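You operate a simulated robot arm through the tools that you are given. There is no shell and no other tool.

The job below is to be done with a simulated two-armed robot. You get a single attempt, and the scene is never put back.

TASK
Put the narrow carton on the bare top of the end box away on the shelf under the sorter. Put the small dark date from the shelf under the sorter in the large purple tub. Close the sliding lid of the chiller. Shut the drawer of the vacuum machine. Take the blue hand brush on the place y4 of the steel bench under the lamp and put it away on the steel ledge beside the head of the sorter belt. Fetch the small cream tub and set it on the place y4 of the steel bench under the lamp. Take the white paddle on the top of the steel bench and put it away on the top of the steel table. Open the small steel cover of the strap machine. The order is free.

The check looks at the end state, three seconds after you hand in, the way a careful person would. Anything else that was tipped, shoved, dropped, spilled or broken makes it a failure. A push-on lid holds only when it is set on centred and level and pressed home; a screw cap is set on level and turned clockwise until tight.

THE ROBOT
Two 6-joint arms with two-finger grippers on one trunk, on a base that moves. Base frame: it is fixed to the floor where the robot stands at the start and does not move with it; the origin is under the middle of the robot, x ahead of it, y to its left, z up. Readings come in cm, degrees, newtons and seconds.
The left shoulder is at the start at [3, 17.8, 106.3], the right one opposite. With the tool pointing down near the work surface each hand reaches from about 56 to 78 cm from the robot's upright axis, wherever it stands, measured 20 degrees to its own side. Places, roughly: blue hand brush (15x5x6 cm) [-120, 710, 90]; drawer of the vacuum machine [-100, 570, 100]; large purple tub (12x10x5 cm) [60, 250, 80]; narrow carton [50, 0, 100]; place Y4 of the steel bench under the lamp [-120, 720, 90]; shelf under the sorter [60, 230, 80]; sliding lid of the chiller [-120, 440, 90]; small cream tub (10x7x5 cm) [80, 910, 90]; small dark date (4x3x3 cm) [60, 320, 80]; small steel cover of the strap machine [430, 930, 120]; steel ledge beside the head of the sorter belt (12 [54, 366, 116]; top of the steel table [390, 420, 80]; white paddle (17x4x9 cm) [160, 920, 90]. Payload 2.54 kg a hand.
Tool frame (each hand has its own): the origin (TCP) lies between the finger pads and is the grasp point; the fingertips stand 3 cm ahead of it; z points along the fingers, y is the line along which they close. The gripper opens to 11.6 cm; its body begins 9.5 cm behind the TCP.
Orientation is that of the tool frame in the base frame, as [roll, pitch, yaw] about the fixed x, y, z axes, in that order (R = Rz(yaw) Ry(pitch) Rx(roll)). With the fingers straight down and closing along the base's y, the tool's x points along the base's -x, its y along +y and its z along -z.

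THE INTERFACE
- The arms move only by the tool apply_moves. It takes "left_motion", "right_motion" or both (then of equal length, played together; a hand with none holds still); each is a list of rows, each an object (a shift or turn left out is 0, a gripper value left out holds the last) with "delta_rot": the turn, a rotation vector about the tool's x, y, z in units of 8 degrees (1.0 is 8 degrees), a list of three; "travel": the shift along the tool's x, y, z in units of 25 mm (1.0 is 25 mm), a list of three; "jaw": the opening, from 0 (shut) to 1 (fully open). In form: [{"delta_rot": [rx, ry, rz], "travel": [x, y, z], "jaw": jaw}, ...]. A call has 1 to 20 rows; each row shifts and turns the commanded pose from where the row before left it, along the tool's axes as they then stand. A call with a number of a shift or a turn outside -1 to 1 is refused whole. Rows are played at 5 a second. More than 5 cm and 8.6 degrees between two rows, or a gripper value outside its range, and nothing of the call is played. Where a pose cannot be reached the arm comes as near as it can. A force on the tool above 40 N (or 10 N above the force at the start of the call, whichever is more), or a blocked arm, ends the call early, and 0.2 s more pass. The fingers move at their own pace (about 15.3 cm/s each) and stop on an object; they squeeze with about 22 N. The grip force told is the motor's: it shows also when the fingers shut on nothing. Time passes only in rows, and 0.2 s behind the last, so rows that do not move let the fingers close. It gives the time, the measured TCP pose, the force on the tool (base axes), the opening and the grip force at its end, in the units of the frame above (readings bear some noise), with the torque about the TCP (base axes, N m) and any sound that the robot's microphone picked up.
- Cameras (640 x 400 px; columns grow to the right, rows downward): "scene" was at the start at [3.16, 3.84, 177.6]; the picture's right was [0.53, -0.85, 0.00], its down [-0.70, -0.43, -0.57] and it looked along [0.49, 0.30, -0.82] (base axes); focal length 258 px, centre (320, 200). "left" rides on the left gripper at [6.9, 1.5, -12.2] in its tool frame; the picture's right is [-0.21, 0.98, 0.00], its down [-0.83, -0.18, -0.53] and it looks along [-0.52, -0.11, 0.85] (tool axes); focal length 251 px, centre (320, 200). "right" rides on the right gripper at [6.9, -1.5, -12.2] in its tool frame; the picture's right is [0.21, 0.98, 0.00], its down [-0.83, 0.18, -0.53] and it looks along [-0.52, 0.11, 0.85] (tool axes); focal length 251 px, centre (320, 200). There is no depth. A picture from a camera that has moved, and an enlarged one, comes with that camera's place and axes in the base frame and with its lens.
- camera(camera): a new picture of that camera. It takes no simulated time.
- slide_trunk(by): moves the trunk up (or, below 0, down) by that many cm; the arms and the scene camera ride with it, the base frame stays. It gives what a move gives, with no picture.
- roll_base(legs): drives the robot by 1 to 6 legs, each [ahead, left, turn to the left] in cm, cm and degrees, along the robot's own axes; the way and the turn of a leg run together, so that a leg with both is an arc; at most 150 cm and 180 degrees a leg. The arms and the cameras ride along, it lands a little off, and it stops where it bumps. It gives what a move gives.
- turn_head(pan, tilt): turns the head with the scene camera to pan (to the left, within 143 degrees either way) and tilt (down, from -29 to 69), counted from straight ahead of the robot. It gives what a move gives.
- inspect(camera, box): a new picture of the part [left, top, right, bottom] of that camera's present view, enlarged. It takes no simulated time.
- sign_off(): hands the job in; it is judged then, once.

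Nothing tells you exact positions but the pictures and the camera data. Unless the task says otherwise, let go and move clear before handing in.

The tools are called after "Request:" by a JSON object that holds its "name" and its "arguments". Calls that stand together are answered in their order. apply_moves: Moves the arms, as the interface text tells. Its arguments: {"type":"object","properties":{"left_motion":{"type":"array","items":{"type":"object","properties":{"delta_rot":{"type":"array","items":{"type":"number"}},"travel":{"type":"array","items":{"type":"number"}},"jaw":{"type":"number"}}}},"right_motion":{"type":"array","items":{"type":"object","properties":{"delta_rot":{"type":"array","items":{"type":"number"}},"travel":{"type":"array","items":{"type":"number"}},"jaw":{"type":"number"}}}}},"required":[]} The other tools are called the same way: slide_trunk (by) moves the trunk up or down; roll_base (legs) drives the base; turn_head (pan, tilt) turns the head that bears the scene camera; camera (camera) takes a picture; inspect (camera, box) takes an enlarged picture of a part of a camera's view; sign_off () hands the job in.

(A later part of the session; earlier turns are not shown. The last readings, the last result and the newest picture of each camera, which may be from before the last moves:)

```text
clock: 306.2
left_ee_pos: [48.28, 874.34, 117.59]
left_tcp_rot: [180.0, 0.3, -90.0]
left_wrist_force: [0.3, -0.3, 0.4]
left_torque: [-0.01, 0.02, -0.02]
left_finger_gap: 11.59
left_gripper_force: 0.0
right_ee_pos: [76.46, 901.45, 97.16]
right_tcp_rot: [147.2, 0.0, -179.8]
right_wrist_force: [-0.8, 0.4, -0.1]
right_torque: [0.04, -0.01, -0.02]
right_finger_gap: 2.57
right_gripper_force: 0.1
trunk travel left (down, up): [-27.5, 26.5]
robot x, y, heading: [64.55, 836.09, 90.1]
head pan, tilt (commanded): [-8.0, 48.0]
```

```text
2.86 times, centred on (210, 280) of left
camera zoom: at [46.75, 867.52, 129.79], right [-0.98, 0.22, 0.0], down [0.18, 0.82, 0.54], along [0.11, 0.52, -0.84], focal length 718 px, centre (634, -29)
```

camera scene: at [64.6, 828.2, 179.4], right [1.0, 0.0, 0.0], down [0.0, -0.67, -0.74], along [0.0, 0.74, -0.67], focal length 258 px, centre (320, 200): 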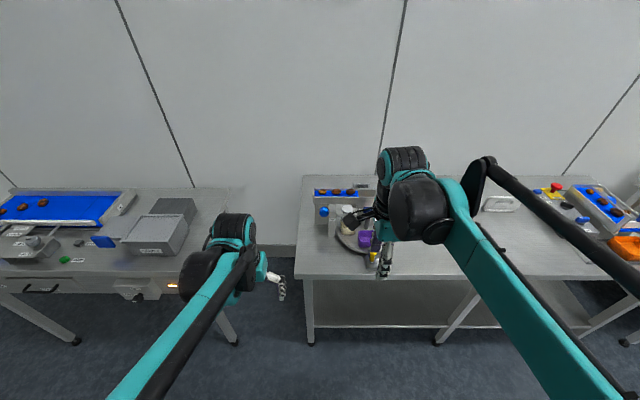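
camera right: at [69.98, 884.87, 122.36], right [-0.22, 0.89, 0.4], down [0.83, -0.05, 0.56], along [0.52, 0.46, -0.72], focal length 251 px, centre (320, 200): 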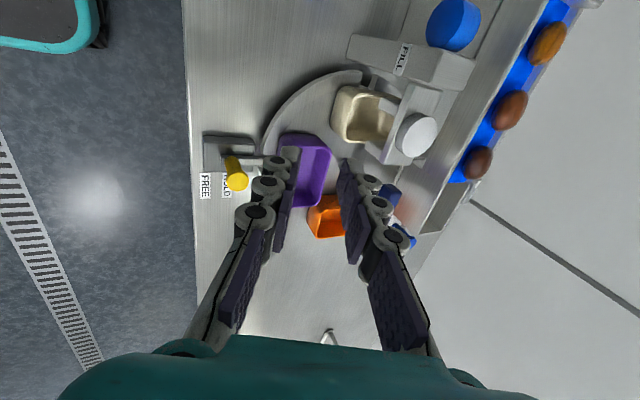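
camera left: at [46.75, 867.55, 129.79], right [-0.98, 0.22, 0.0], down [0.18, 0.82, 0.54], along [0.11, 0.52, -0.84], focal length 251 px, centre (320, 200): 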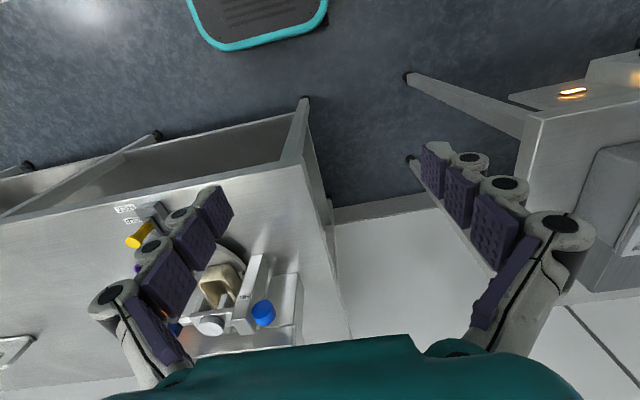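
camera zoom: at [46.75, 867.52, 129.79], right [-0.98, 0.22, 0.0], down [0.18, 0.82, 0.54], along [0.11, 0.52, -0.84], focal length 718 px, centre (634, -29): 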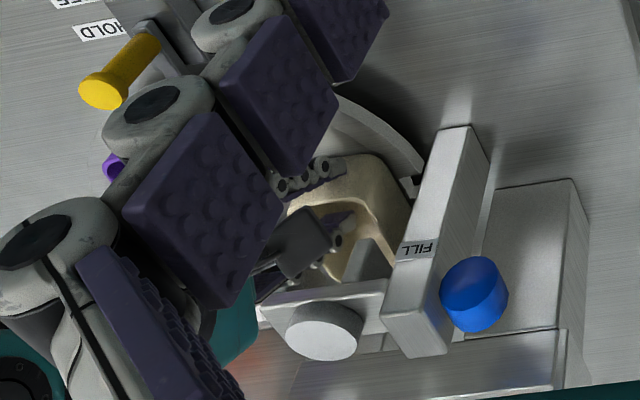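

The inside finger is in the tub and the other outside the wall, no contact force. Now I'll gently pull toward −y to slide the tub out from under the nozzle.

Request:
{"name": "apply_moves", "arguments": {"right_motion": [{"travel": [0.03, -0.25, -0.163]}, {"travel": [0.03, -0.25, -0.163]}, {"travel": [0.03, -0.25, -0.163]}, {"travel": [0.03, -0.25, -0.163]}, {}]}}

Request:
{"name": "inspect", "arguments": {"camera": "right", "box": [220, 60, 460, 240]}}

Request:
{"name": "inspect", "arguments": {"camera": "left", "box": [130, 210, 290, 350]}}

```text
clock: 307.4
left_ee_pos: [48.19, 874.49, 117.73]
left_tcp_rot: [-180.0, 0.1, -90.0]
left_wrist_force: [0.3, -0.4, 0.2]
left_torque: [-0.05, 0.01, 0.0]
left_finger_gap: 11.58
left_gripper_force: 0.1
right_ee_pos: [76.08, 898.54, 97.39]
right_tcp_rot: [147.2, 0.0, -179.7]
right_wrist_force: [-0.1, -0.4, -0.4]
right_torque: [-0.02, -0.01, 0.03]
right_finger_gap: 2.64
right_gripper_force: 0.4
trunk travel left (down, up): [-27.5, 26.5]
robot x, y, heading: [64.91, 836.33, 90.0]
head pan, tilt (commanded): [-8.0, 48.0]
```

```text
2.22 times, centred on (340, 150) of right
camera zoom: at [69.24, 890.53, 106.71], right [-0.22, 0.82, 0.53], down [0.83, -0.13, 0.55], along [0.52, 0.56, -0.65], focal length 559 px, centre (276, 311)
```

zoom: 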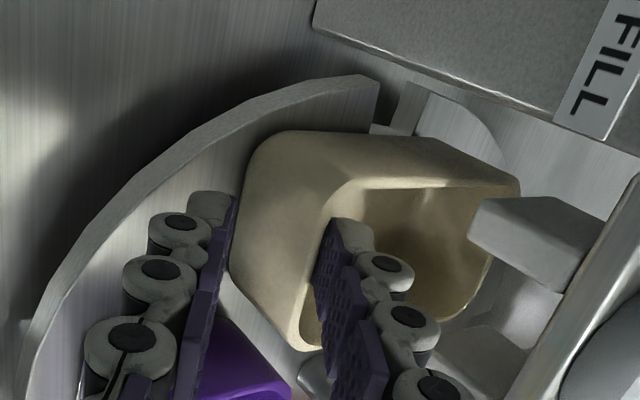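

```text
2.86 times, centred on (210, 280) of left
camera zoom: at [46.75, 867.55, 129.79], right [-0.98, 0.22, 0.0], down [0.18, 0.82, 0.54], along [0.11, 0.52, -0.84], focal length 718 px, centre (634, -29)
```

zoom: 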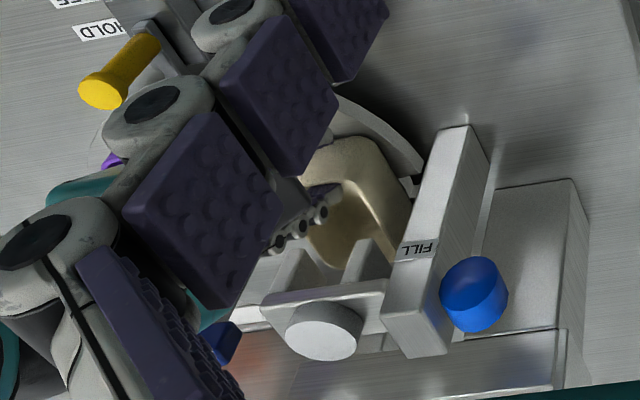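

The tub is sliding out smoothly. Continuing 3 cm more.

Request:
{"name": "apply_moves", "arguments": {"right_motion": [{"travel": [0.03, -0.25, -0.163]}, {"travel": [0.03, -0.25, -0.163]}, {"travel": [0.03, -0.25, -0.163]}, {"travel": [0.03, -0.25, -0.163]}, {}]}}

Request:
{"name": "inspect", "arguments": {"camera": "right", "box": [220, 60, 460, 240]}}

Request:
{"name": "camera", "arguments": {"camera": "right"}}

Request:
{"name": "inspect", "arguments": {"camera": "left", "box": [130, 210, 290, 350]}}

```text
clock: 308.6
left_ee_pos: [48.19, 874.44, 117.7]
left_tcp_rot: [-180.0, 0.0, -90.0]
left_wrist_force: [-0.5, 0.5, -0.4]
left_torque: [0.02, -0.01, -0.02]
left_finger_gap: 11.61
left_gripper_force: 0.1
right_ee_pos: [75.81, 895.49, 97.32]
right_tcp_rot: [147.2, 0.1, -179.7]
right_wrist_force: [0.1, -0.5, -0.7]
right_torque: [0.0, -0.01, 0.01]
right_finger_gap: 2.66
right_gripper_force: 0.9
trunk travel left (down, up): [-27.5, 26.5]
robot x, y, heading: [64.39, 836.31, 89.9]
head pan, tilt (commanded): [-8.0, 48.0]
```

```text
2.22 times, centred on (340, 150) of right
camera zoom: at [68.91, 887.51, 106.81], right [-0.22, 0.82, 0.53], down [0.83, -0.13, 0.55], along [0.52, 0.56, -0.65], focal length 559 px, centre (276, 311)
```

zoom: 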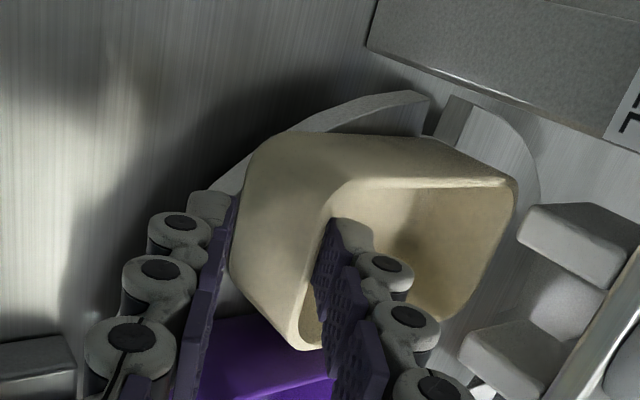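

```text
taken
camera right: at [68.91, 887.51, 106.81], right [-0.22, 0.82, 0.53], down [0.83, -0.13, 0.55], along [0.52, 0.56, -0.65], focal length 251 px, centre (320, 200)
```

right: 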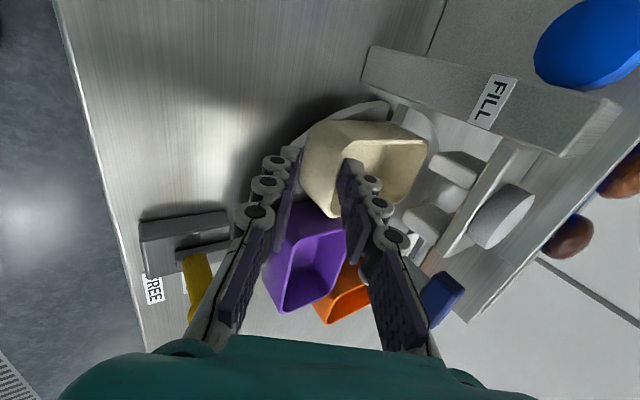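

```text
2.86 times, centred on (210, 280) of left
camera zoom: at [46.75, 867.54, 129.79], right [-0.98, 0.22, 0.0], down [0.18, 0.82, 0.54], along [0.11, 0.52, -0.84], focal length 718 px, centre (634, -29)
```

zoom: 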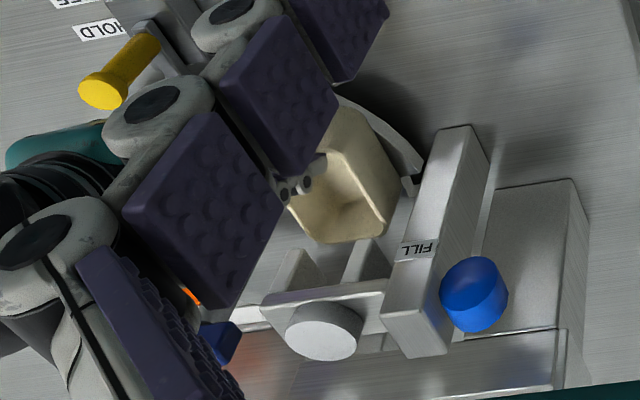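

The tub now stands clear of the nozzle plate, still on the carousel. I'll lift the fingers out, straighten the hand to ~10° from vertical, and re-grasp the front wall squarely.

Request:
{"name": "apply_moves", "arguments": {"right_motion": [{"travel": [0, 0.14, 0.09]}, {"travel": [0, 0.218, -0.336]}, {"travel": [0, 0.3, -0.45]}, {"travel": [0, 0.4, -0.62]}, {"travel": [0, 0.4, -0.62]}, {"delta_rot": [0.96, 0, 0]}, {"delta_rot": [0.96, 0, 0]}, {"delta_rot": [0.96, 0, 0]}, {}]}}

Request:
{"name": "camera", "arguments": {"camera": "right"}}

Request:
{"name": "inspect", "arguments": {"camera": "right", "box": [220, 60, 460, 240]}}

Request:
{"name": "inspect", "arguments": {"camera": "left", "box": [100, 180, 310, 360]}}

```text
clock: 310.6
left_ee_pos: [48.33, 874.35, 117.74]
left_tcp_rot: [-179.9, 0.1, -89.9]
left_wrist_force: [-0.1, 0.5, 1.0]
left_torque: [0.05, 0.01, -0.01]
left_finger_gap: 11.58
left_gripper_force: 0.1
right_ee_pos: [75.89, 896.0, 103.49]
right_tcp_rot: [170.3, 0.0, -179.7]
right_wrist_force: [0.2, -0.4, 0.3]
right_torque: [-0.01, 0.03, 0.01]
right_finger_gap: 2.58
right_gripper_force: 0.1
trunk travel left (down, up): [-27.5, 26.5]
robot x, y, heading: [64.79, 836.13, 90.2]
head pan, tilt (commanded): [-8.0, 48.0]
```

```text
taken
camera right: at [68.94, 892.3, 115.21], right [-0.22, 0.96, 0.17], down [0.83, 0.09, 0.56], along [0.52, 0.26, -0.81], focal length 251 px, centre (320, 200)
```

right: 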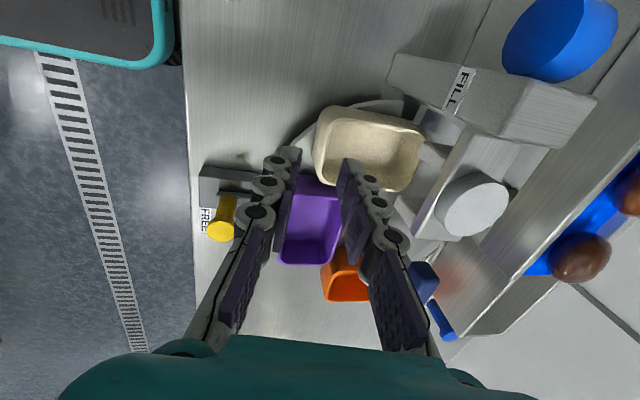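

```text
2.22 times, centred on (340, 150) of right
camera zoom: at [68.94, 892.3, 115.21], right [-0.22, 0.96, 0.17], down [0.83, 0.09, 0.56], along [0.52, 0.26, -0.81], focal length 559 px, centre (276, 311)
```

zoom: 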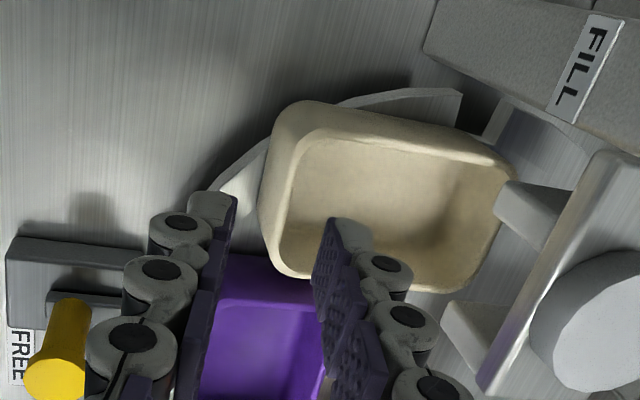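

```text
2.22 times, centred on (205, 270) of left
camera zoom: at [46.75, 867.46, 129.81], right [-0.98, 0.22, 0.0], down [0.18, 0.82, 0.54], along [0.11, 0.52, -0.84], focal length 559 px, centre (576, 44)
```

zoom: 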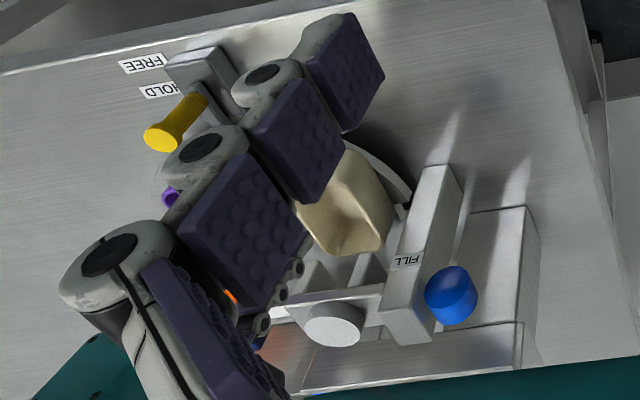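

The tool axis now meets the front wall squarely. Descending 6.2 cm so the wall is between the pads.

Request:
{"name": "apply_moves", "arguments": {"right_motion": [{"travel": [0, 0, 0.62]}, {"travel": [0, 0, 0.62]}, {"travel": [0, 0, 0.62]}, {"travel": [0, 0, 0.6]}, {}]}}

Request:
{"name": "inspect", "arguments": {"camera": "right", "box": [220, 60, 460, 240]}}

```text
clock: 311.8
left_ee_pos: [48.29, 874.36, 117.67]
left_tcp_rot: [-180.0, 0.2, -90.0]
left_wrist_force: [-0.7, -0.5, -1.3]
left_torque: [0.03, -0.01, 0.04]
left_finger_gap: 11.6
left_gripper_force: 0.1
right_ee_pos: [75.85, 897.04, 97.25]
right_tcp_rot: [170.2, 0.0, -179.8]
right_wrist_force: [0.2, 0.2, -0.7]
right_torque: [-0.01, 0.01, 0.0]
right_finger_gap: 2.61
right_gripper_force: 0.1
trunk travel left (down, up): [-27.5, 26.5]
robot x, y, heading: [64.52, 836.22, 90.0]
head pan, tilt (commanded): [-8.0, 48.0]
```

```text
2.22 times, centred on (340, 150) of right
camera zoom: at [68.9, 893.34, 109.01], right [-0.22, 0.96, 0.17], down [0.83, 0.09, 0.56], along [0.52, 0.26, -0.81], focal length 559 px, centre (276, 311)
```

zoom: 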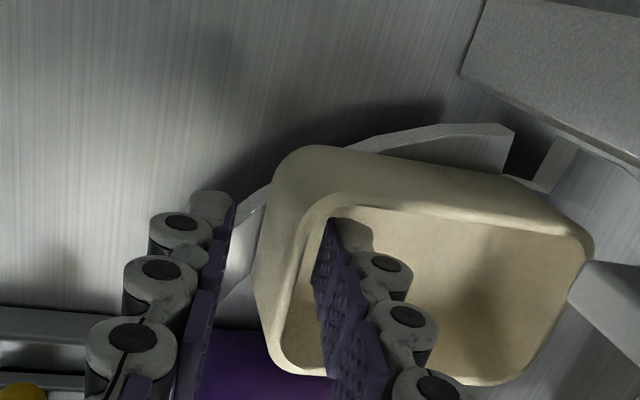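

The wall is centred between the pads. Closing gently.

Request:
{"name": "apply_moves", "arguments": {"right_motion": [{"jaw": 0.17}, {"jaw": 0.12}, {"jaw": 0.08}, {"jaw": 0.04}, {"jaw": 0.0}, {}]}}

Request:
{"name": "inspect", "arguments": {"camera": "right", "box": [220, 60, 460, 240]}}

Request:
{"name": "inspect", "arguments": {"camera": "left", "box": [100, 180, 310, 360]}}

```text
clock: 313.2
left_ee_pos: [48.27, 874.44, 117.68]
left_tcp_rot: [180.0, 0.0, -90.0]
left_wrist_force: [-0.9, 0.6, 0.1]
left_torque: [0.0, 0.0, 0.01]
left_finger_gap: 11.59
left_gripper_force: 0.1
right_ee_pos: [75.89, 897.03, 97.26]
right_tcp_rot: [170.3, 0.0, -179.6]
right_wrist_force: [0.4, -0.1, -0.7]
right_torque: [-0.17, 0.0, -0.03]
right_finger_gap: 0.6
right_gripper_force: 22.2
trunk travel left (down, up): [-27.5, 26.5]
robot x, y, heading: [64.63, 836.16, 90.0]
head pan, tilt (commanded): [-8.0, 48.0]
```

```text
2.22 times, centred on (340, 150) of right
camera zoom: at [68.9, 893.36, 109.01], right [-0.22, 0.96, 0.17], down [0.83, 0.09, 0.56], along [0.52, 0.26, -0.81], focal length 559 px, centre (276, 311)
```

zoom: 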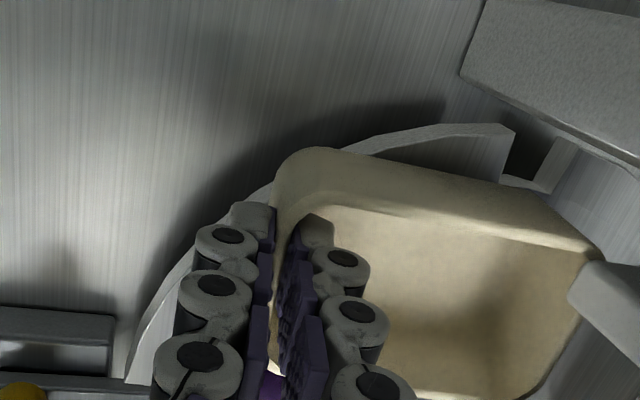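

```text
2.22 times, centred on (205, 270) of left
camera zoom: at [46.75, 867.54, 129.79], right [-0.98, 0.22, 0.0], down [0.18, 0.82, 0.54], along [0.11, 0.52, -0.84], focal length 559 px, centre (576, 44)
```

zoom: 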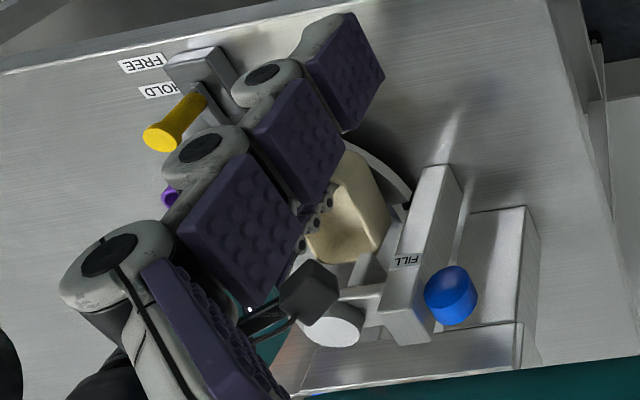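

Gripped (0.6 cm wall, 22 N). Lifting 5 mm, then drawing it forward away from the nozzle, then higher.

Request:
{"name": "apply_moves", "arguments": {"right_motion": [{"travel": [0, 0.034, -0.2]}, {"travel": [0.03, -0.5, -0.1]}, {"travel": [0.03, -0.5, -0.1]}, {"travel": [0.03, -0.5, -0.1]}, {}]}}

Request:
{"name": "camera", "arguments": {"camera": "right"}}

Request:
{"name": "inspect", "arguments": {"camera": "left", "box": [100, 180, 310, 360]}}

```text
clock: 314.4
left_ee_pos: [48.29, 874.39, 117.64]
left_tcp_rot: [-180.0, 0.0, -90.0]
left_wrist_force: [0.2, 0.1, 0.4]
left_torque: [0.0, -0.01, 0.0]
left_finger_gap: 11.6
left_gripper_force: 0.1
right_ee_pos: [75.65, 893.08, 97.96]
right_tcp_rot: [170.2, 0.0, -179.7]
right_wrist_force: [0.1, 0.1, -0.2]
right_torque: [-0.03, 0.0, 0.0]
right_finger_gap: 0.59
right_gripper_force: 22.1
trunk travel left (down, up): [-27.5, 26.5]
robot x, y, heading: [64.64, 836.15, 89.7]
head pan, tilt (commanded): [-8.0, 48.0]
```

```text
taken
camera right: at [68.7, 889.52, 109.76], right [-0.22, 0.96, 0.17], down [0.83, 0.09, 0.56], along [0.52, 0.26, -0.81], focal length 251 px, centre (320, 200)
```

right: 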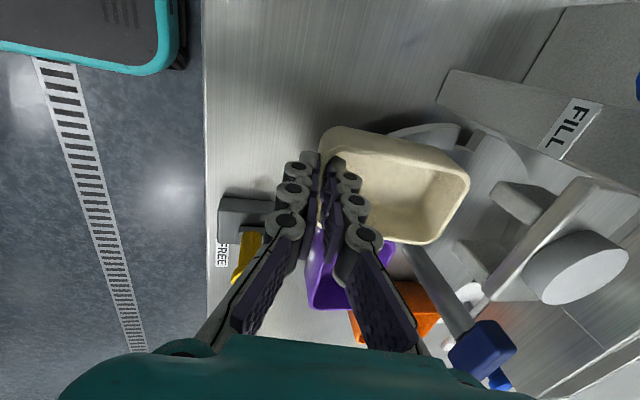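

```text
2.22 times, centred on (205, 270) of left
camera zoom: at [46.75, 867.56, 129.78], right [-0.98, 0.22, 0.0], down [0.18, 0.82, 0.54], along [0.11, 0.52, -0.84], focal length 559 px, centre (576, 44)
```

zoom: 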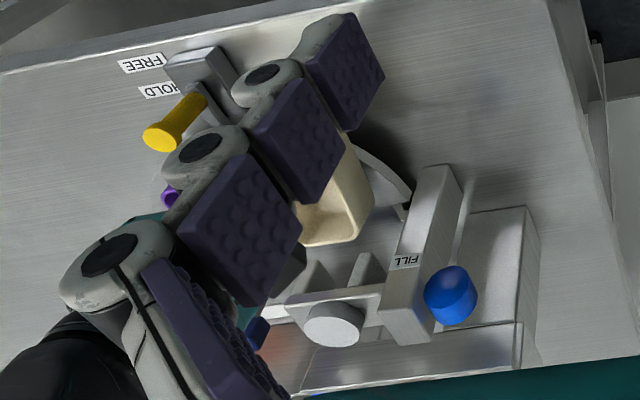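

The tub is clear of the nozzle and held level. Lifting it 10 cm and drawing it back.

Request:
{"name": "apply_moves", "arguments": {"right_motion": [{"travel": [0, 0.1, -0.6]}, {"travel": [0, 0.13, -0.78]}, {"travel": [0, 0.13, -0.78]}, {"travel": [0, 0.13, -0.78]}, {"travel": [0, 0.13, -0.78]}, {"travel": [0, 0.13, -0.78]}, {"travel": [0, -0.8, -0.3]}, {"travel": [0, -0.8, -0.3]}, {"travel": [0, -0.8, -0.3]}, {"travel": [0, -0.8, -0.3]}, {"travel": [0, -0.8, -0.3]}, {"travel": [0, -0.8, -0.3]}, {}]}}

Request:
{"name": "camera", "arguments": {"camera": "right"}}

Request:
{"name": "camera", "arguments": {"camera": "scene"}}

Request:
{"name": "inspect", "arguments": {"camera": "left", "box": [60, 120, 380, 360]}}

```text
clock: 317.2
left_ee_pos: [48.32, 874.42, 117.69]
left_tcp_rot: [-179.9, 0.1, -90.0]
left_wrist_force: [-1.1, -0.3, -0.8]
left_torque: [-0.05, 0.0, 0.0]
left_finger_gap: 11.61
left_gripper_force: 0.0
right_ee_pos: [75.6, 880.81, 112.01]
right_tcp_rot: [170.2, 0.0, -179.6]
right_wrist_force: [0.2, -0.2, -0.3]
right_torque: [-0.04, -0.02, 0.0]
right_finger_gap: 0.61
right_gripper_force: 21.2
trunk travel left (down, up): [-27.5, 26.5]
robot x, y, heading: [64.81, 836.42, 90.0]
head pan, tilt (commanded): [-8.0, 48.0]
```

```text
taken
camera right: at [68.62, 877.13, 123.72], right [-0.22, 0.96, 0.17], down [0.83, 0.09, 0.56], along [0.52, 0.26, -0.81], focal length 251 px, centre (320, 200)
```

right: 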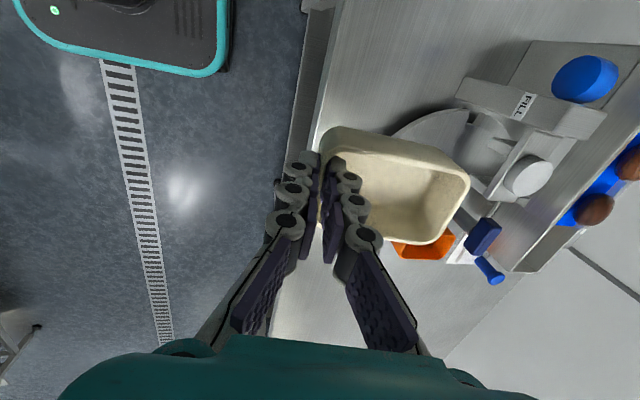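

```text
taken
camera scene: at [65.68, 841.27, 178.54], right [0.99, -0.14, 0.0], down [-0.1, -0.74, -0.67], along [0.09, 0.66, -0.74], focal length 258 px, centre (320, 200)
```

scene: 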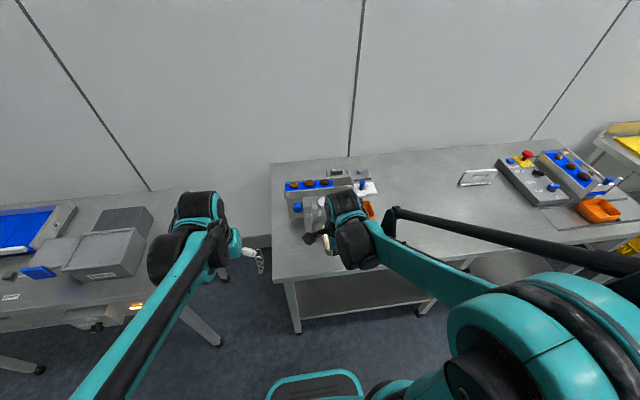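

```text
1.67 times, centred on (220, 240) of left
camera zoom: at [46.74, 867.61, 129.77], right [-0.98, 0.22, 0.0], down [0.18, 0.82, 0.54], along [0.11, 0.52, -0.84], focal length 419 px, centre (487, 133)
```

zoom: 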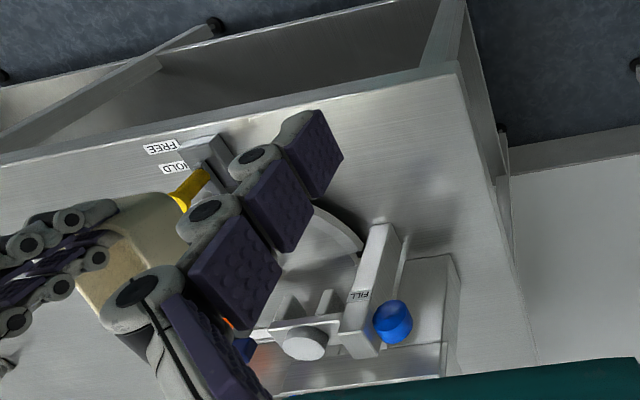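

The tub is firmly held. Next I'll back away, turn to face the lamp bench and drive to Y4.

Request:
{"name": "roll_base", "arguments": {"legs": [[-25, 0, 0], [0, 0, 90], [88, 0, 0]]}}

Request:
{"name": "turn_head", "arguments": {"pan": 20, "tilt": 35}}

Request:
{"name": "camera", "arguments": {"camera": "scene"}}

Request:
{"name": "camera", "arguments": {"camera": "right"}}

```text
clock: 327.1
left_ee_pos: [-61.9, 797.1, 117.62]
left_tcp_rot: [-180.0, 0.1, -0.5]
left_wrist_force: [-0.3, 0.7, 0.0]
left_torque: [0.01, 0.0, -0.01]
left_finger_gap: 11.62
left_gripper_force: 0.1
right_ee_pos: [-67.97, 824.54, 111.91]
right_tcp_rot: [170.2, 0.0, -90.2]
right_wrist_force: [-0.6, -0.7, -0.4]
right_torque: [0.01, -0.07, -0.01]
right_finger_gap: 0.57
right_gripper_force: 22.2
trunk travel left (down, up): [-27.5, 26.5]
robot x, y, heading: [-23.35, 813.3, 179.4]
head pan, tilt (commanded): [-8.0, 48.0]
```

```text
clock: 328.0
left_ee_pos: [-61.9, 797.09, 117.62]
left_tcp_rot: [-180.0, 0.2, -0.5]
left_wrist_force: [0.0, 0.3, 0.0]
left_torque: [-0.01, -0.02, -0.01]
left_finger_gap: 11.59
left_gripper_force: 0.1
right_ee_pos: [-67.99, 824.38, 112.04]
right_tcp_rot: [170.2, 0.0, -90.2]
right_wrist_force: [0.5, 0.1, -0.4]
right_torque: [0.01, -0.04, -0.03]
right_finger_gap: 0.59
right_gripper_force: 21.8
trunk travel left (down, up): [-27.5, 26.5]
robot x, y, heading: [-23.47, 813.19, 179.5]
head pan, tilt (commanded): [20.0, 35.0]
```

```text
taken
camera scene: at [-28.91, 810.23, 180.45], right [-0.33, 0.94, 0.0], down [0.54, 0.19, -0.82], along [-0.77, -0.27, -0.57], focal length 258 px, centre (320, 200)
```

scene: 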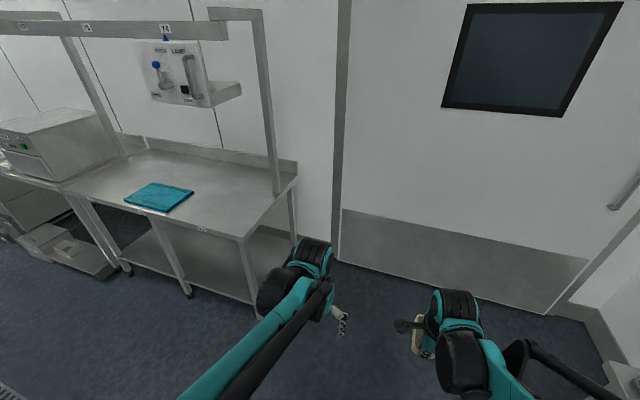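

```text
taken
camera right: at [-64.46, 817.5, 123.73], right [-0.96, -0.21, 0.17], down [-0.09, 0.83, 0.56], along [-0.26, 0.52, -0.81], focal length 251 px, centre (320, 200)
```

right: 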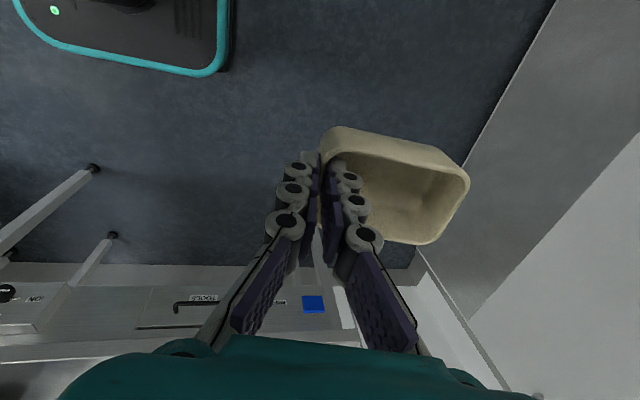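

Tub still secure. Moving along to Y4.

Request:
{"name": "roll_base", "arguments": {"legs": [[0, 108, 0.5]]}}

Request:
{"name": "turn_head", "arguments": {"pan": -8, "tilt": 40}}

Request:
{"name": "camera", "arguments": {"camera": "scene"}}

```text
clock: 333.6
left_ee_pos: [-62.19, 687.69, 117.63]
left_tcp_rot: [-179.9, 0.1, 0.0]
left_wrist_force: [0.5, 0.6, -0.1]
left_torque: [-0.02, 0.0, 0.01]
left_finger_gap: 11.59
left_gripper_force: 0.0
right_ee_pos: [-68.48, 715.01, 111.9]
right_tcp_rot: [170.3, 0.0, -89.7]
right_wrist_force: [-0.3, -0.5, -1.2]
right_torque: [0.0, -0.02, 0.02]
right_finger_gap: 0.59
right_gripper_force: 22.6
trunk travel left (down, up): [-27.5, 26.5]
robot x, y, heading: [-24.43, 704.41, -180.5]
head pan, tilt (commanded): [20.0, 35.0]
```

```text
clock: 334.5
left_ee_pos: [-62.09, 687.87, 117.69]
left_tcp_rot: [-180.0, 0.2, 0.0]
left_wrist_force: [-0.5, 0.3, -1.2]
left_torque: [0.0, -0.02, 0.01]
left_finger_gap: 11.59
left_gripper_force: 0.0
right_ee_pos: [-68.35, 715.02, 111.87]
right_tcp_rot: [170.2, -0.1, -89.8]
right_wrist_force: [-0.3, -0.1, 0.0]
right_torque: [-0.04, -0.03, 0.01]
right_finger_gap: 0.6
right_gripper_force: 22.0
trunk travel left (down, up): [-27.5, 26.5]
robot x, y, heading: [-23.88, 704.19, -180.1]
head pan, tilt (commanded): [-8.0, 40.0]
```

```text
taken
camera scene: at [-29.41, 705.29, 179.7], right [0.14, 0.99, 0.0], down [0.64, -0.09, -0.77], along [-0.76, 0.11, -0.64], focal length 258 px, centre (320, 200)
```

scene: 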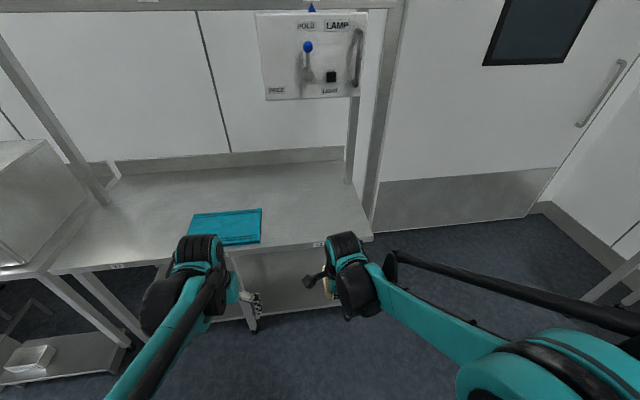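

Now forward to the bench.

Request:
{"name": "roll_base", "arguments": {"legs": [[30, 0, 0]]}}

Request:
{"name": "camera", "arguments": {"camera": "scene"}}

Request:
{"name": "camera", "arguments": {"camera": "right"}}

Request:
{"name": "camera", "arguments": {"camera": "left"}}

```text
clock: 336.5
left_ee_pos: [-91.64, 687.53, 117.61]
left_tcp_rot: [179.9, 0.1, 0.2]
left_wrist_force: [0.6, -0.5, -0.1]
left_torque: [0.0, -0.04, 0.02]
left_finger_gap: 11.61
left_gripper_force: 0.1
right_ee_pos: [-98.16, 714.75, 111.96]
right_tcp_rot: [170.2, 0.0, -89.5]
right_wrist_force: [-0.1, -0.6, -0.5]
right_torque: [0.0, -0.06, 0.01]
right_finger_gap: 0.61
right_gripper_force: 21.6
trunk travel left (down, up): [-27.5, 26.5]
robot x, y, heading: [-53.53, 703.71, -179.7]
head pan, tilt (commanded): [-8.0, 40.0]
```

```text
taken
camera scene: at [-59.1, 705.2, 179.69], right [0.13, 0.99, 0.0], down [0.64, -0.09, -0.77], along [-0.76, 0.1, -0.64], focal length 258 px, centre (320, 200)
```

scene: 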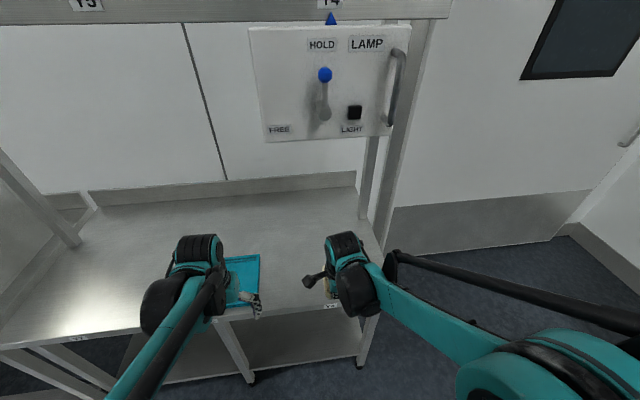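

```text
taken
camera right: at [-94.55, 707.83, 123.71], right [-0.96, -0.22, 0.17], down [-0.1, 0.82, 0.56], along [-0.26, 0.52, -0.81], focal length 251 px, centre (320, 200)
```

right: 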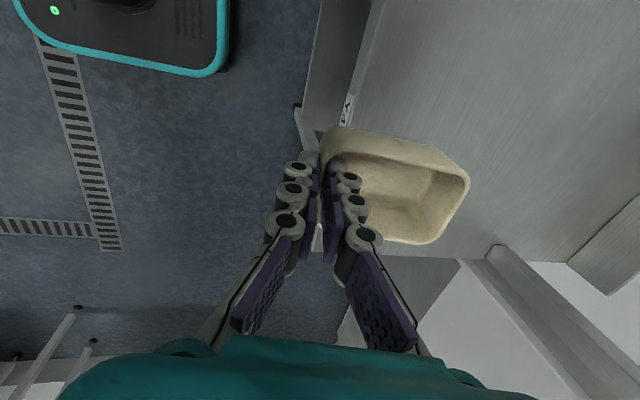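

```text
taken
camera left: at [-84.74, 686.1, 129.77], right [-0.21, -0.98, 0.0], down [-0.83, 0.18, 0.54], along [-0.52, 0.11, -0.84], focal length 251 px, centre (320, 200)
```

left: 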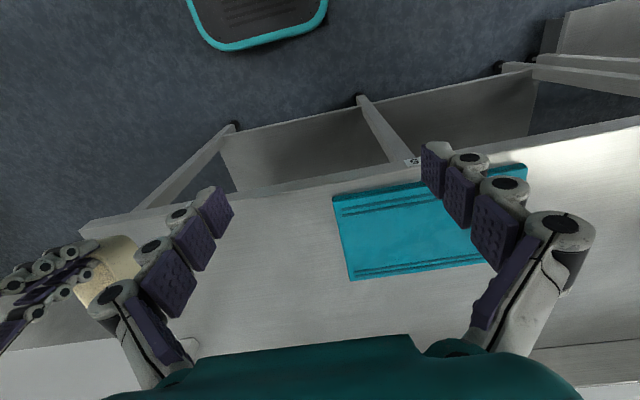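

Y4's label is at y≈715, right in line. Moving the tub forward over the place.

Request:
{"name": "apply_moves", "arguments": {"right_motion": [{"travel": [0, 0.93, 0.16]}, {"travel": [0, 0.93, 0.16]}, {"travel": [0, 0.93, 0.16]}, {"travel": [0, 0.93, 0.16]}, {"travel": [0, 0.93, 0.16]}, {"travel": [0, 0.93, 0.16]}, {"travel": [0, 0.93, 0.16]}, {"travel": [0, -0.1, 0.6]}, {"travel": [0, -0.15, 0.9]}, {"travel": [0, -0.15, 0.9]}, {"travel": [0, -0.15, 0.9]}, {"travel": [0, -0.1, 0.6]}, {}]}}

Request:
{"name": "camera", "arguments": {"camera": "scene"}}

Request:
{"name": "camera", "arguments": {"camera": "right"}}

Request:
{"name": "inspect", "arguments": {"camera": "scene", "box": [260, 220, 400, 340]}}

```text
clock: 339.3
left_ee_pos: [-91.65, 687.63, 117.61]
left_tcp_rot: [179.9, 0.2, 0.2]
left_wrist_force: [-0.7, 0.5, 0.4]
left_torque: [-0.01, 0.07, -0.01]
left_finger_gap: 11.6
left_gripper_force: 0.1
right_ee_pos: [-114.48, 714.83, 101.84]
right_tcp_rot: [170.3, 0.1, -89.5]
right_wrist_force: [0.2, -0.1, -0.1]
right_torque: [0.0, 0.02, 0.04]
right_finger_gap: 0.6
right_gripper_force: 22.0
trunk travel left (down, up): [-27.5, 26.5]
robot x, y, heading: [-53.65, 703.86, -179.7]
head pan, tilt (commanded): [-8.0, 40.0]
```

```text
taken
camera scene: at [-58.96, 705.19, 179.7], right [0.13, 0.99, 0.0], down [0.64, -0.09, -0.77], along [-0.76, 0.1, -0.64], focal length 258 px, centre (320, 200)
```

scene: 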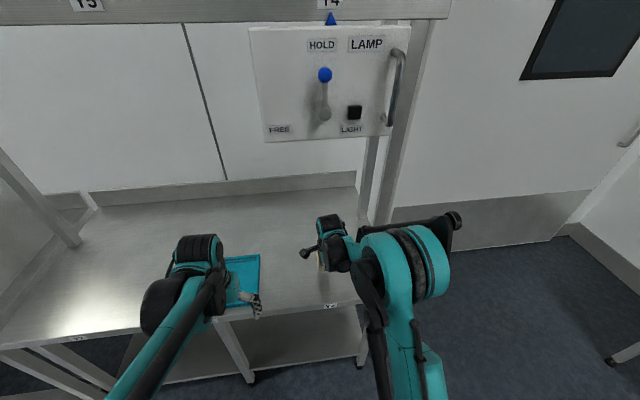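

```text
taken
camera right: at [-110.94, 707.86, 113.63], right [-0.96, -0.22, 0.17], down [-0.1, 0.82, 0.56], along [-0.26, 0.52, -0.81], focal length 251 px, centre (320, 200)
```

right: 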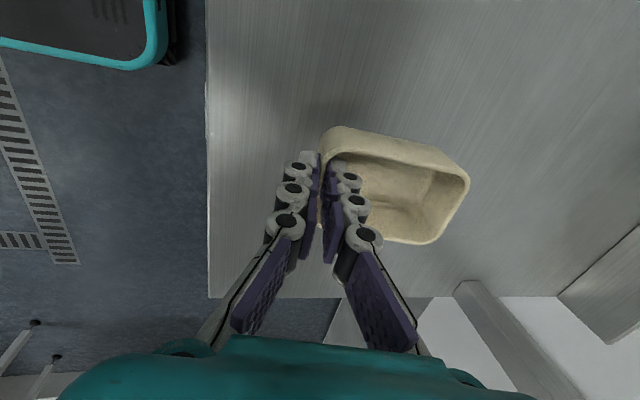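

```text
3.33 times, centred on (330, 280) of scene
camera zoom: at [-58.96, 705.19, 179.7], right [0.13, 0.99, 0.0], down [0.64, -0.09, -0.77], along [-0.76, 0.1, -0.64], focal length 861 px, centre (287, -67)
```

zoom: 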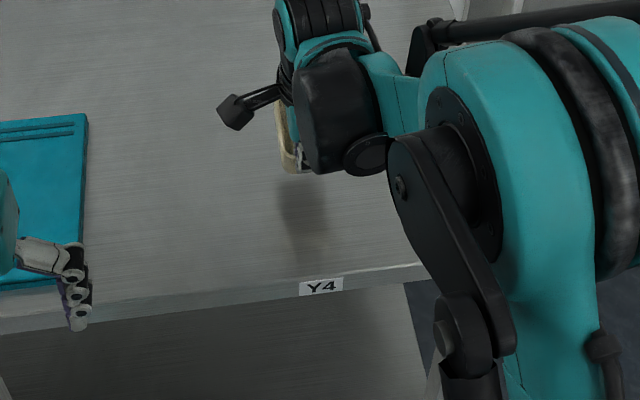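

Aligned with the Y4 label. Lowering toward the bench.

Request:
{"name": "apply_moves", "arguments": {"right_motion": [{"travel": [0, -0.13, 0.78]}, {"travel": [0, -0.13, 0.78]}, {"travel": [0, -0.13, 0.78]}, {}]}}

Request:
{"name": "apply_moves", "arguments": {"right_motion": [{"travel": [0, -0.03, 0.16]}, {}]}}

Request:
{"name": "apply_moves", "arguments": {"right_motion": [{"travel": [0, -0.03, 0.16]}, {}]}}

Request:
{"name": "apply_moves", "arguments": {"right_motion": [{"travel": [0, -0.03, 0.16]}, {}]}}

Request:
{"name": "camera", "arguments": {"camera": "left"}}

```text
clock: 340.3
left_ee_pos: [-91.5, 687.54, 117.6]
left_tcp_rot: [179.8, 0.2, 0.1]
left_wrist_force: [0.0, -0.6, -0.5]
left_torque: [0.03, 0.0, 0.01]
left_finger_gap: 11.59
left_gripper_force: 0.0
right_ee_pos: [-114.55, 714.65, 96.05]
right_tcp_rot: [170.2, -0.1, -89.5]
right_wrist_force: [-0.1, 0.1, -1.0]
right_torque: [-0.02, -0.02, 0.0]
right_finger_gap: 0.61
right_gripper_force: 21.8
trunk travel left (down, up): [-27.5, 26.5]
robot x, y, heading: [-53.28, 703.86, -179.9]
head pan, tilt (commanded): [-8.0, 40.0]
```

```text
clock: 340.9
left_ee_pos: [-91.55, 687.56, 117.65]
left_tcp_rot: [-180.0, 0.2, 0.2]
left_wrist_force: [-0.6, -0.2, -0.3]
left_torque: [0.01, 0.0, 0.02]
left_finger_gap: 11.62
left_gripper_force: 0.1
right_ee_pos: [-114.48, 714.55, 95.8]
right_tcp_rot: [170.2, 0.1, -89.5]
right_wrist_force: [-1.1, 0.4, 9.1]
right_torque: [0.08, 0.13, 0.03]
right_finger_gap: 0.59
right_gripper_force: 22.0
trunk travel left (down, up): [-27.5, 26.5]
robot x, y, heading: [-53.53, 704.53, -179.7]
head pan, tilt (commanded): [-8.0, 40.0]
```

```text
clock: 341.5
left_ee_pos: [-91.46, 687.45, 117.78]
left_tcp_rot: [179.9, 0.2, 0.2]
left_wrist_force: [0.5, 0.9, 0.2]
left_torque: [-0.06, -0.01, 0.0]
left_finger_gap: 11.61
left_gripper_force: 0.1
right_ee_pos: [-114.45, 714.49, 95.37]
right_tcp_rot: [170.0, -0.1, -89.5]
right_wrist_force: [-3.7, -0.3, 19.7]
right_torque: [-0.06, 0.39, 0.02]
right_finger_gap: 0.6
right_gripper_force: 21.7
trunk travel left (down, up): [-27.5, 26.5]
robot x, y, heading: [-53.34, 704.11, -179.6]
head pan, tilt (commanded): [-8.0, 40.0]
```

```text
clock: 342.1
left_ee_pos: [-91.41, 687.43, 117.73]
left_tcp_rot: [180.0, 0.1, 0.2]
left_wrist_force: [0.3, 0.1, 0.0]
left_torque: [-0.01, -0.02, -0.03]
left_finger_gap: 11.59
left_gripper_force: 0.0
right_ee_pos: [-114.47, 714.65, 94.82]
right_tcp_rot: [170.2, 0.1, -89.5]
right_wrist_force: [-1.1, -1.3, 20.9]
right_torque: [-0.07, 0.21, 0.02]
right_finger_gap: 0.62
right_gripper_force: 21.6
trunk travel left (down, up): [-27.5, 26.5]
robot x, y, heading: [-53.45, 704.27, -179.7]
head pan, tilt (commanded): [-8.0, 40.0]
```

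```text
taken
camera left: at [-84.51, 686.06, 129.83], right [-0.21, -0.98, 0.0], down [-0.82, 0.18, 0.54], along [-0.53, 0.11, -0.84], focal length 251 px, centre (320, 200)
```

left: 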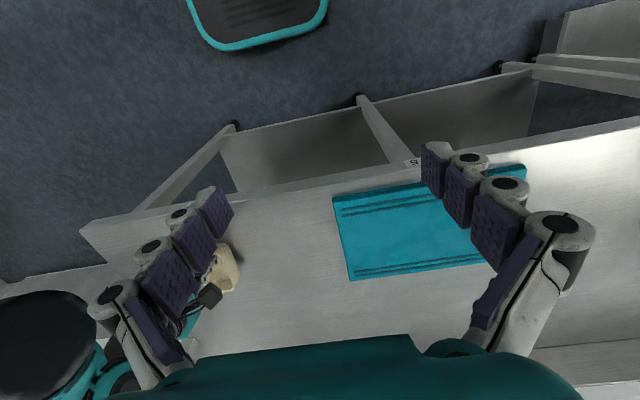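

The tub is down on the bench (20 N). I'll ease off and open the jaws to release the wall.

Request:
{"name": "apply_moves", "arguments": {"right_motion": [{"travel": [0, 0.02, -0.12]}, {"jaw": 0.08}, {"jaw": 0.13}, {"jaw": 0.19}, {}]}}

Request:
{"name": "camera", "arguments": {"camera": "right"}}

```text
clock: 343.3
left_ee_pos: [-91.69, 687.46, 117.54]
left_tcp_rot: [-180.0, 0.2, 0.2]
left_wrist_force: [0.3, -0.4, 1.4]
left_torque: [0.02, 0.04, -0.01]
left_finger_gap: 11.58
left_gripper_force: 0.1
right_ee_pos: [-114.49, 714.59, 95.2]
right_tcp_rot: [170.1, 0.0, -89.5]
right_wrist_force: [-0.3, 0.1, 0.0]
right_torque: [-0.04, -0.03, -0.01]
right_finger_gap: 2.19
right_gripper_force: 0.0
trunk travel left (down, up): [-27.5, 26.5]
robot x, y, heading: [-53.51, 704.0, -179.8]
head pan, tilt (commanded): [-8.0, 40.0]
```

```text
taken
camera right: at [-110.96, 707.67, 106.95], right [-0.96, -0.22, 0.17], down [-0.1, 0.82, 0.56], along [-0.26, 0.52, -0.81], focal length 251 px, centre (320, 200)
```

right: 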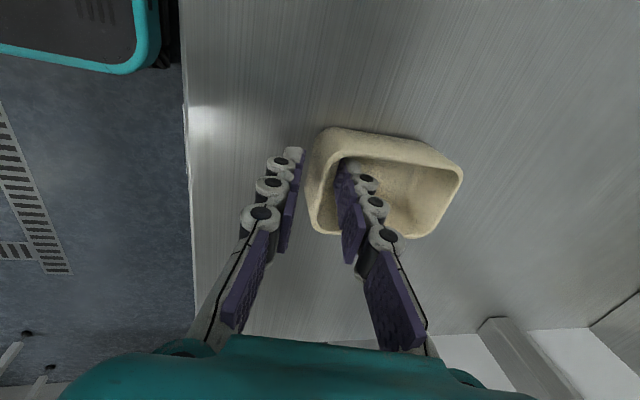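

The tub stands free on Y4. Lifting the fingers straight out.

Request:
{"name": "apply_moves", "arguments": {"right_motion": [{"travel": [0, 0.05, -0.3]}, {"travel": [0, 0.13, -0.78]}, {"travel": [0, 0.13, -0.78]}, {"travel": [0, 0.13, -0.78]}, {"travel": [0, 0.13, -0.78]}, {"travel": [0, 0.13, -0.78]}, {"travel": [0, -0.9, -0.3]}, {"travel": [0, -0.9, -0.3]}, {"travel": [0, -0.9, -0.3]}, {"travel": [0, -0.9, -0.3]}, {"travel": [0, -0.9, -0.3]}, {"travel": [0, -0.9, -0.3]}, {"travel": [0, -0.9, -0.3]}, {"travel": [0, -0.9, -0.3]}]}}

Request:
{"name": "camera", "arguments": {"camera": "scene"}}

Request:
{"name": "camera", "arguments": {"camera": "right"}}

```text
clock: 346.3
left_ee_pos: [-91.48, 687.5, 117.64]
left_tcp_rot: [-180.0, 0.3, 0.2]
left_wrist_force: [0.7, 0.1, -0.3]
left_torque: [0.0, 0.03, -0.01]
left_finger_gap: 11.59
left_gripper_force: 0.0
right_ee_pos: [-95.8, 714.88, 108.81]
right_tcp_rot: [170.3, 0.1, -89.5]
right_wrist_force: [0.6, 0.4, -0.1]
right_torque: [0.0, 0.01, 0.02]
right_finger_gap: 2.19
right_gripper_force: 0.0
trunk travel left (down, up): [-27.5, 26.5]
robot x, y, heading: [-53.51, 703.93, -179.7]
head pan, tilt (commanded): [-8.0, 40.0]
```

```text
taken
camera scene: at [-58.86, 705.2, 179.7], right [0.13, 0.99, 0.0], down [0.64, -0.09, -0.77], along [-0.76, 0.1, -0.64], focal length 258 px, centre (320, 200)
```

scene: 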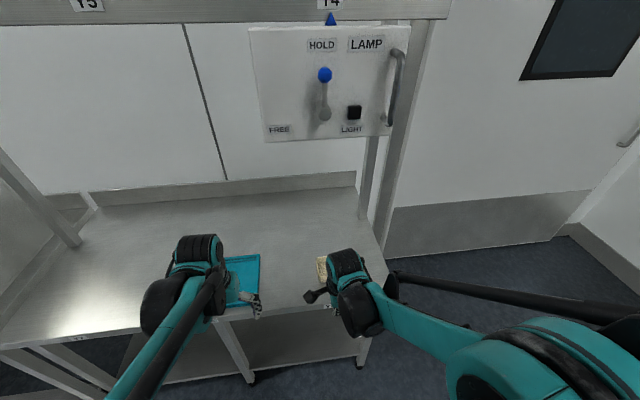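

```text
taken
camera right: at [-92.16, 707.86, 120.55], right [-0.96, -0.22, 0.17], down [-0.1, 0.82, 0.56], along [-0.26, 0.52, -0.81], focal length 251 px, centre (320, 200)
```

right: 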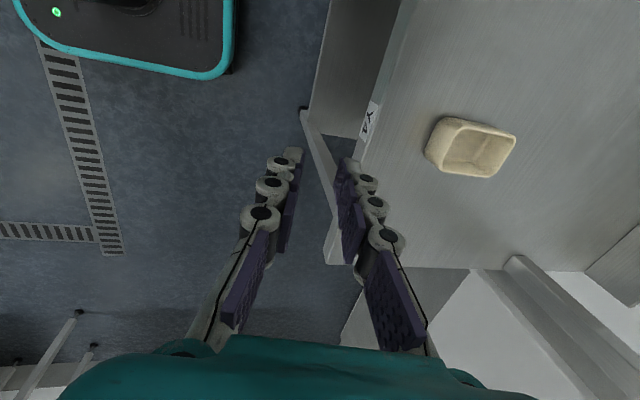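

The cream tub sits at about [-119.3, 715.1], right behind the Y4 label. I'll back away, unwind the right wrist, and go to the strap machine.

Request:
{"name": "roll_base", "arguments": {"legs": [[-30, 0, 0]]}}

Request:
{"name": "apply_moves", "arguments": {"right_motion": [{"delta_rot": [0.61, 0, 0], "travel": [0, 0, -0.6]}, {"delta_rot": [0.61, 0, 0], "travel": [0, 0, -0.6]}, {"delta_rot": [0, 0, -0.94], "travel": [0, 0, -0.6]}, {"delta_rot": [0, 0, -0.94], "travel": [0, 0, -0.6]}, {"delta_rot": [0, 0, -0.94]}, {"delta_rot": [0, 0, -0.94]}, {"delta_rot": [0, 0, -0.94]}, {"delta_rot": [0, 0, -0.94]}, {"delta_rot": [0, 0, -0.94]}, {"delta_rot": [0, 0, -0.94]}, {"delta_rot": [0, 0, -0.94]}, {"delta_rot": [0, 0, -0.94]}, {"delta_rot": [0, 0, -0.94]}, {"delta_rot": [0, 0, -0.91]}, {"travel": [0, -0.9, 0], "jaw": 0.5}, {"travel": [0, -0.9, 0]}, {"travel": [0, -0.6, 0]}, {}]}}

Request:
{"name": "roll_base", "arguments": {"legs": [[0, -95, 0], [0, 0, -90]]}}

Request:
{"name": "turn_head", "arguments": {"pan": -70, "tilt": 15}}

Request:
{"name": "camera", "arguments": {"camera": "scene"}}

```text
clock: 348.4
left_ee_pos: [-60.52, 687.56, 117.75]
left_tcp_rot: [180.0, 0.2, 0.3]
left_wrist_force: [0.3, -1.2, 0.2]
left_torque: [-0.03, 0.04, -0.01]
left_finger_gap: 11.61
left_gripper_force: 0.0
right_ee_pos: [-64.84, 714.84, 108.78]
right_tcp_rot: [170.2, 0.0, -89.3]
right_wrist_force: [0.5, 0.1, 1.2]
right_torque: [-0.01, 0.02, 0.0]
right_finger_gap: 2.21
right_gripper_force: 0.0
trunk travel left (down, up): [-27.5, 26.5]
robot x, y, heading: [-22.56, 704.02, -179.2]
head pan, tilt (commanded): [-8.0, 40.0]
```

```text
clock: 352.2
left_ee_pos: [-60.52, 687.68, 117.65]
left_tcp_rot: [-179.9, 0.3, 0.4]
left_wrist_force: [-0.5, -0.1, -1.2]
left_torque: [-0.01, 0.01, -0.02]
left_finger_gap: 11.61
left_gripper_force: 0.0
right_ee_pos: [-64.42, 720.81, 114.73]
right_tcp_rot: [-179.9, 0.0, 0.7]
right_wrist_force: [0.5, 0.7, -0.3]
right_torque: [0.04, 0.02, 0.01]
right_finger_gap: 5.8
right_gripper_force: 0.0
trunk travel left (down, up): [-27.5, 26.5]
robot x, y, heading: [-22.67, 704.23, -179.6]
head pan, tilt (commanded): [-8.0, 40.0]
```

```text
clock: 361.0
left_ee_pos: [-40.25, 839.09, 117.6]
left_tcp_rot: [-179.9, 0.2, -88.5]
left_wrist_force: [0.1, 0.0, 0.8]
left_torque: [0.0, 0.0, -0.02]
left_finger_gap: 11.62
left_gripper_force: 0.1
right_ee_pos: [-7.21, 843.84, 114.77]
right_tcp_rot: [-180.0, 0.0, -88.2]
right_wrist_force: [0.5, 0.6, -0.8]
right_torque: [0.03, -0.02, -0.01]
right_finger_gap: 5.81
right_gripper_force: 0.1
trunk travel left (down, up): [-27.5, 26.5]
robot x, y, heading: [-22.83, 801.36, 91.7]
head pan, tilt (commanded): [-8.0, 40.0]
```

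```text
clock: 362.4
left_ee_pos: [-40.36, 839.14, 117.61]
left_tcp_rot: [-180.0, 0.2, -88.4]
left_wrist_force: [0.7, 0.0, 0.4]
left_torque: [0.0, -0.01, 0.02]
left_finger_gap: 11.58
left_gripper_force: 0.0
right_ee_pos: [-7.12, 843.82, 114.72]
right_tcp_rot: [-180.0, 0.0, -88.1]
right_wrist_force: [0.3, 0.8, 0.0]
right_torque: [0.01, 0.0, 0.0]
right_finger_gap: 5.8
right_gripper_force: 0.1
trunk travel left (down, up): [-27.5, 26.5]
robot x, y, heading: [-22.91, 801.3, 91.5]
head pan, tilt (commanded): [-70.0, 15.0]
```

```text
taken
camera scene: at [-14.11, 801.97, 183.65], right [0.37, -0.93, 0.0], down [-0.24, -0.1, -0.97], along [0.9, 0.36, -0.26], focal length 258 px, centre (320, 200)
```

scene: 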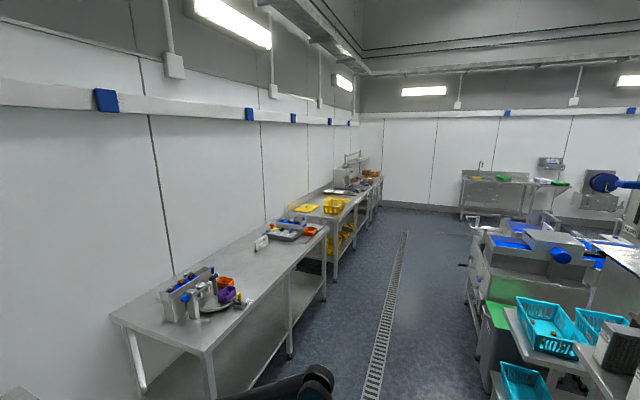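

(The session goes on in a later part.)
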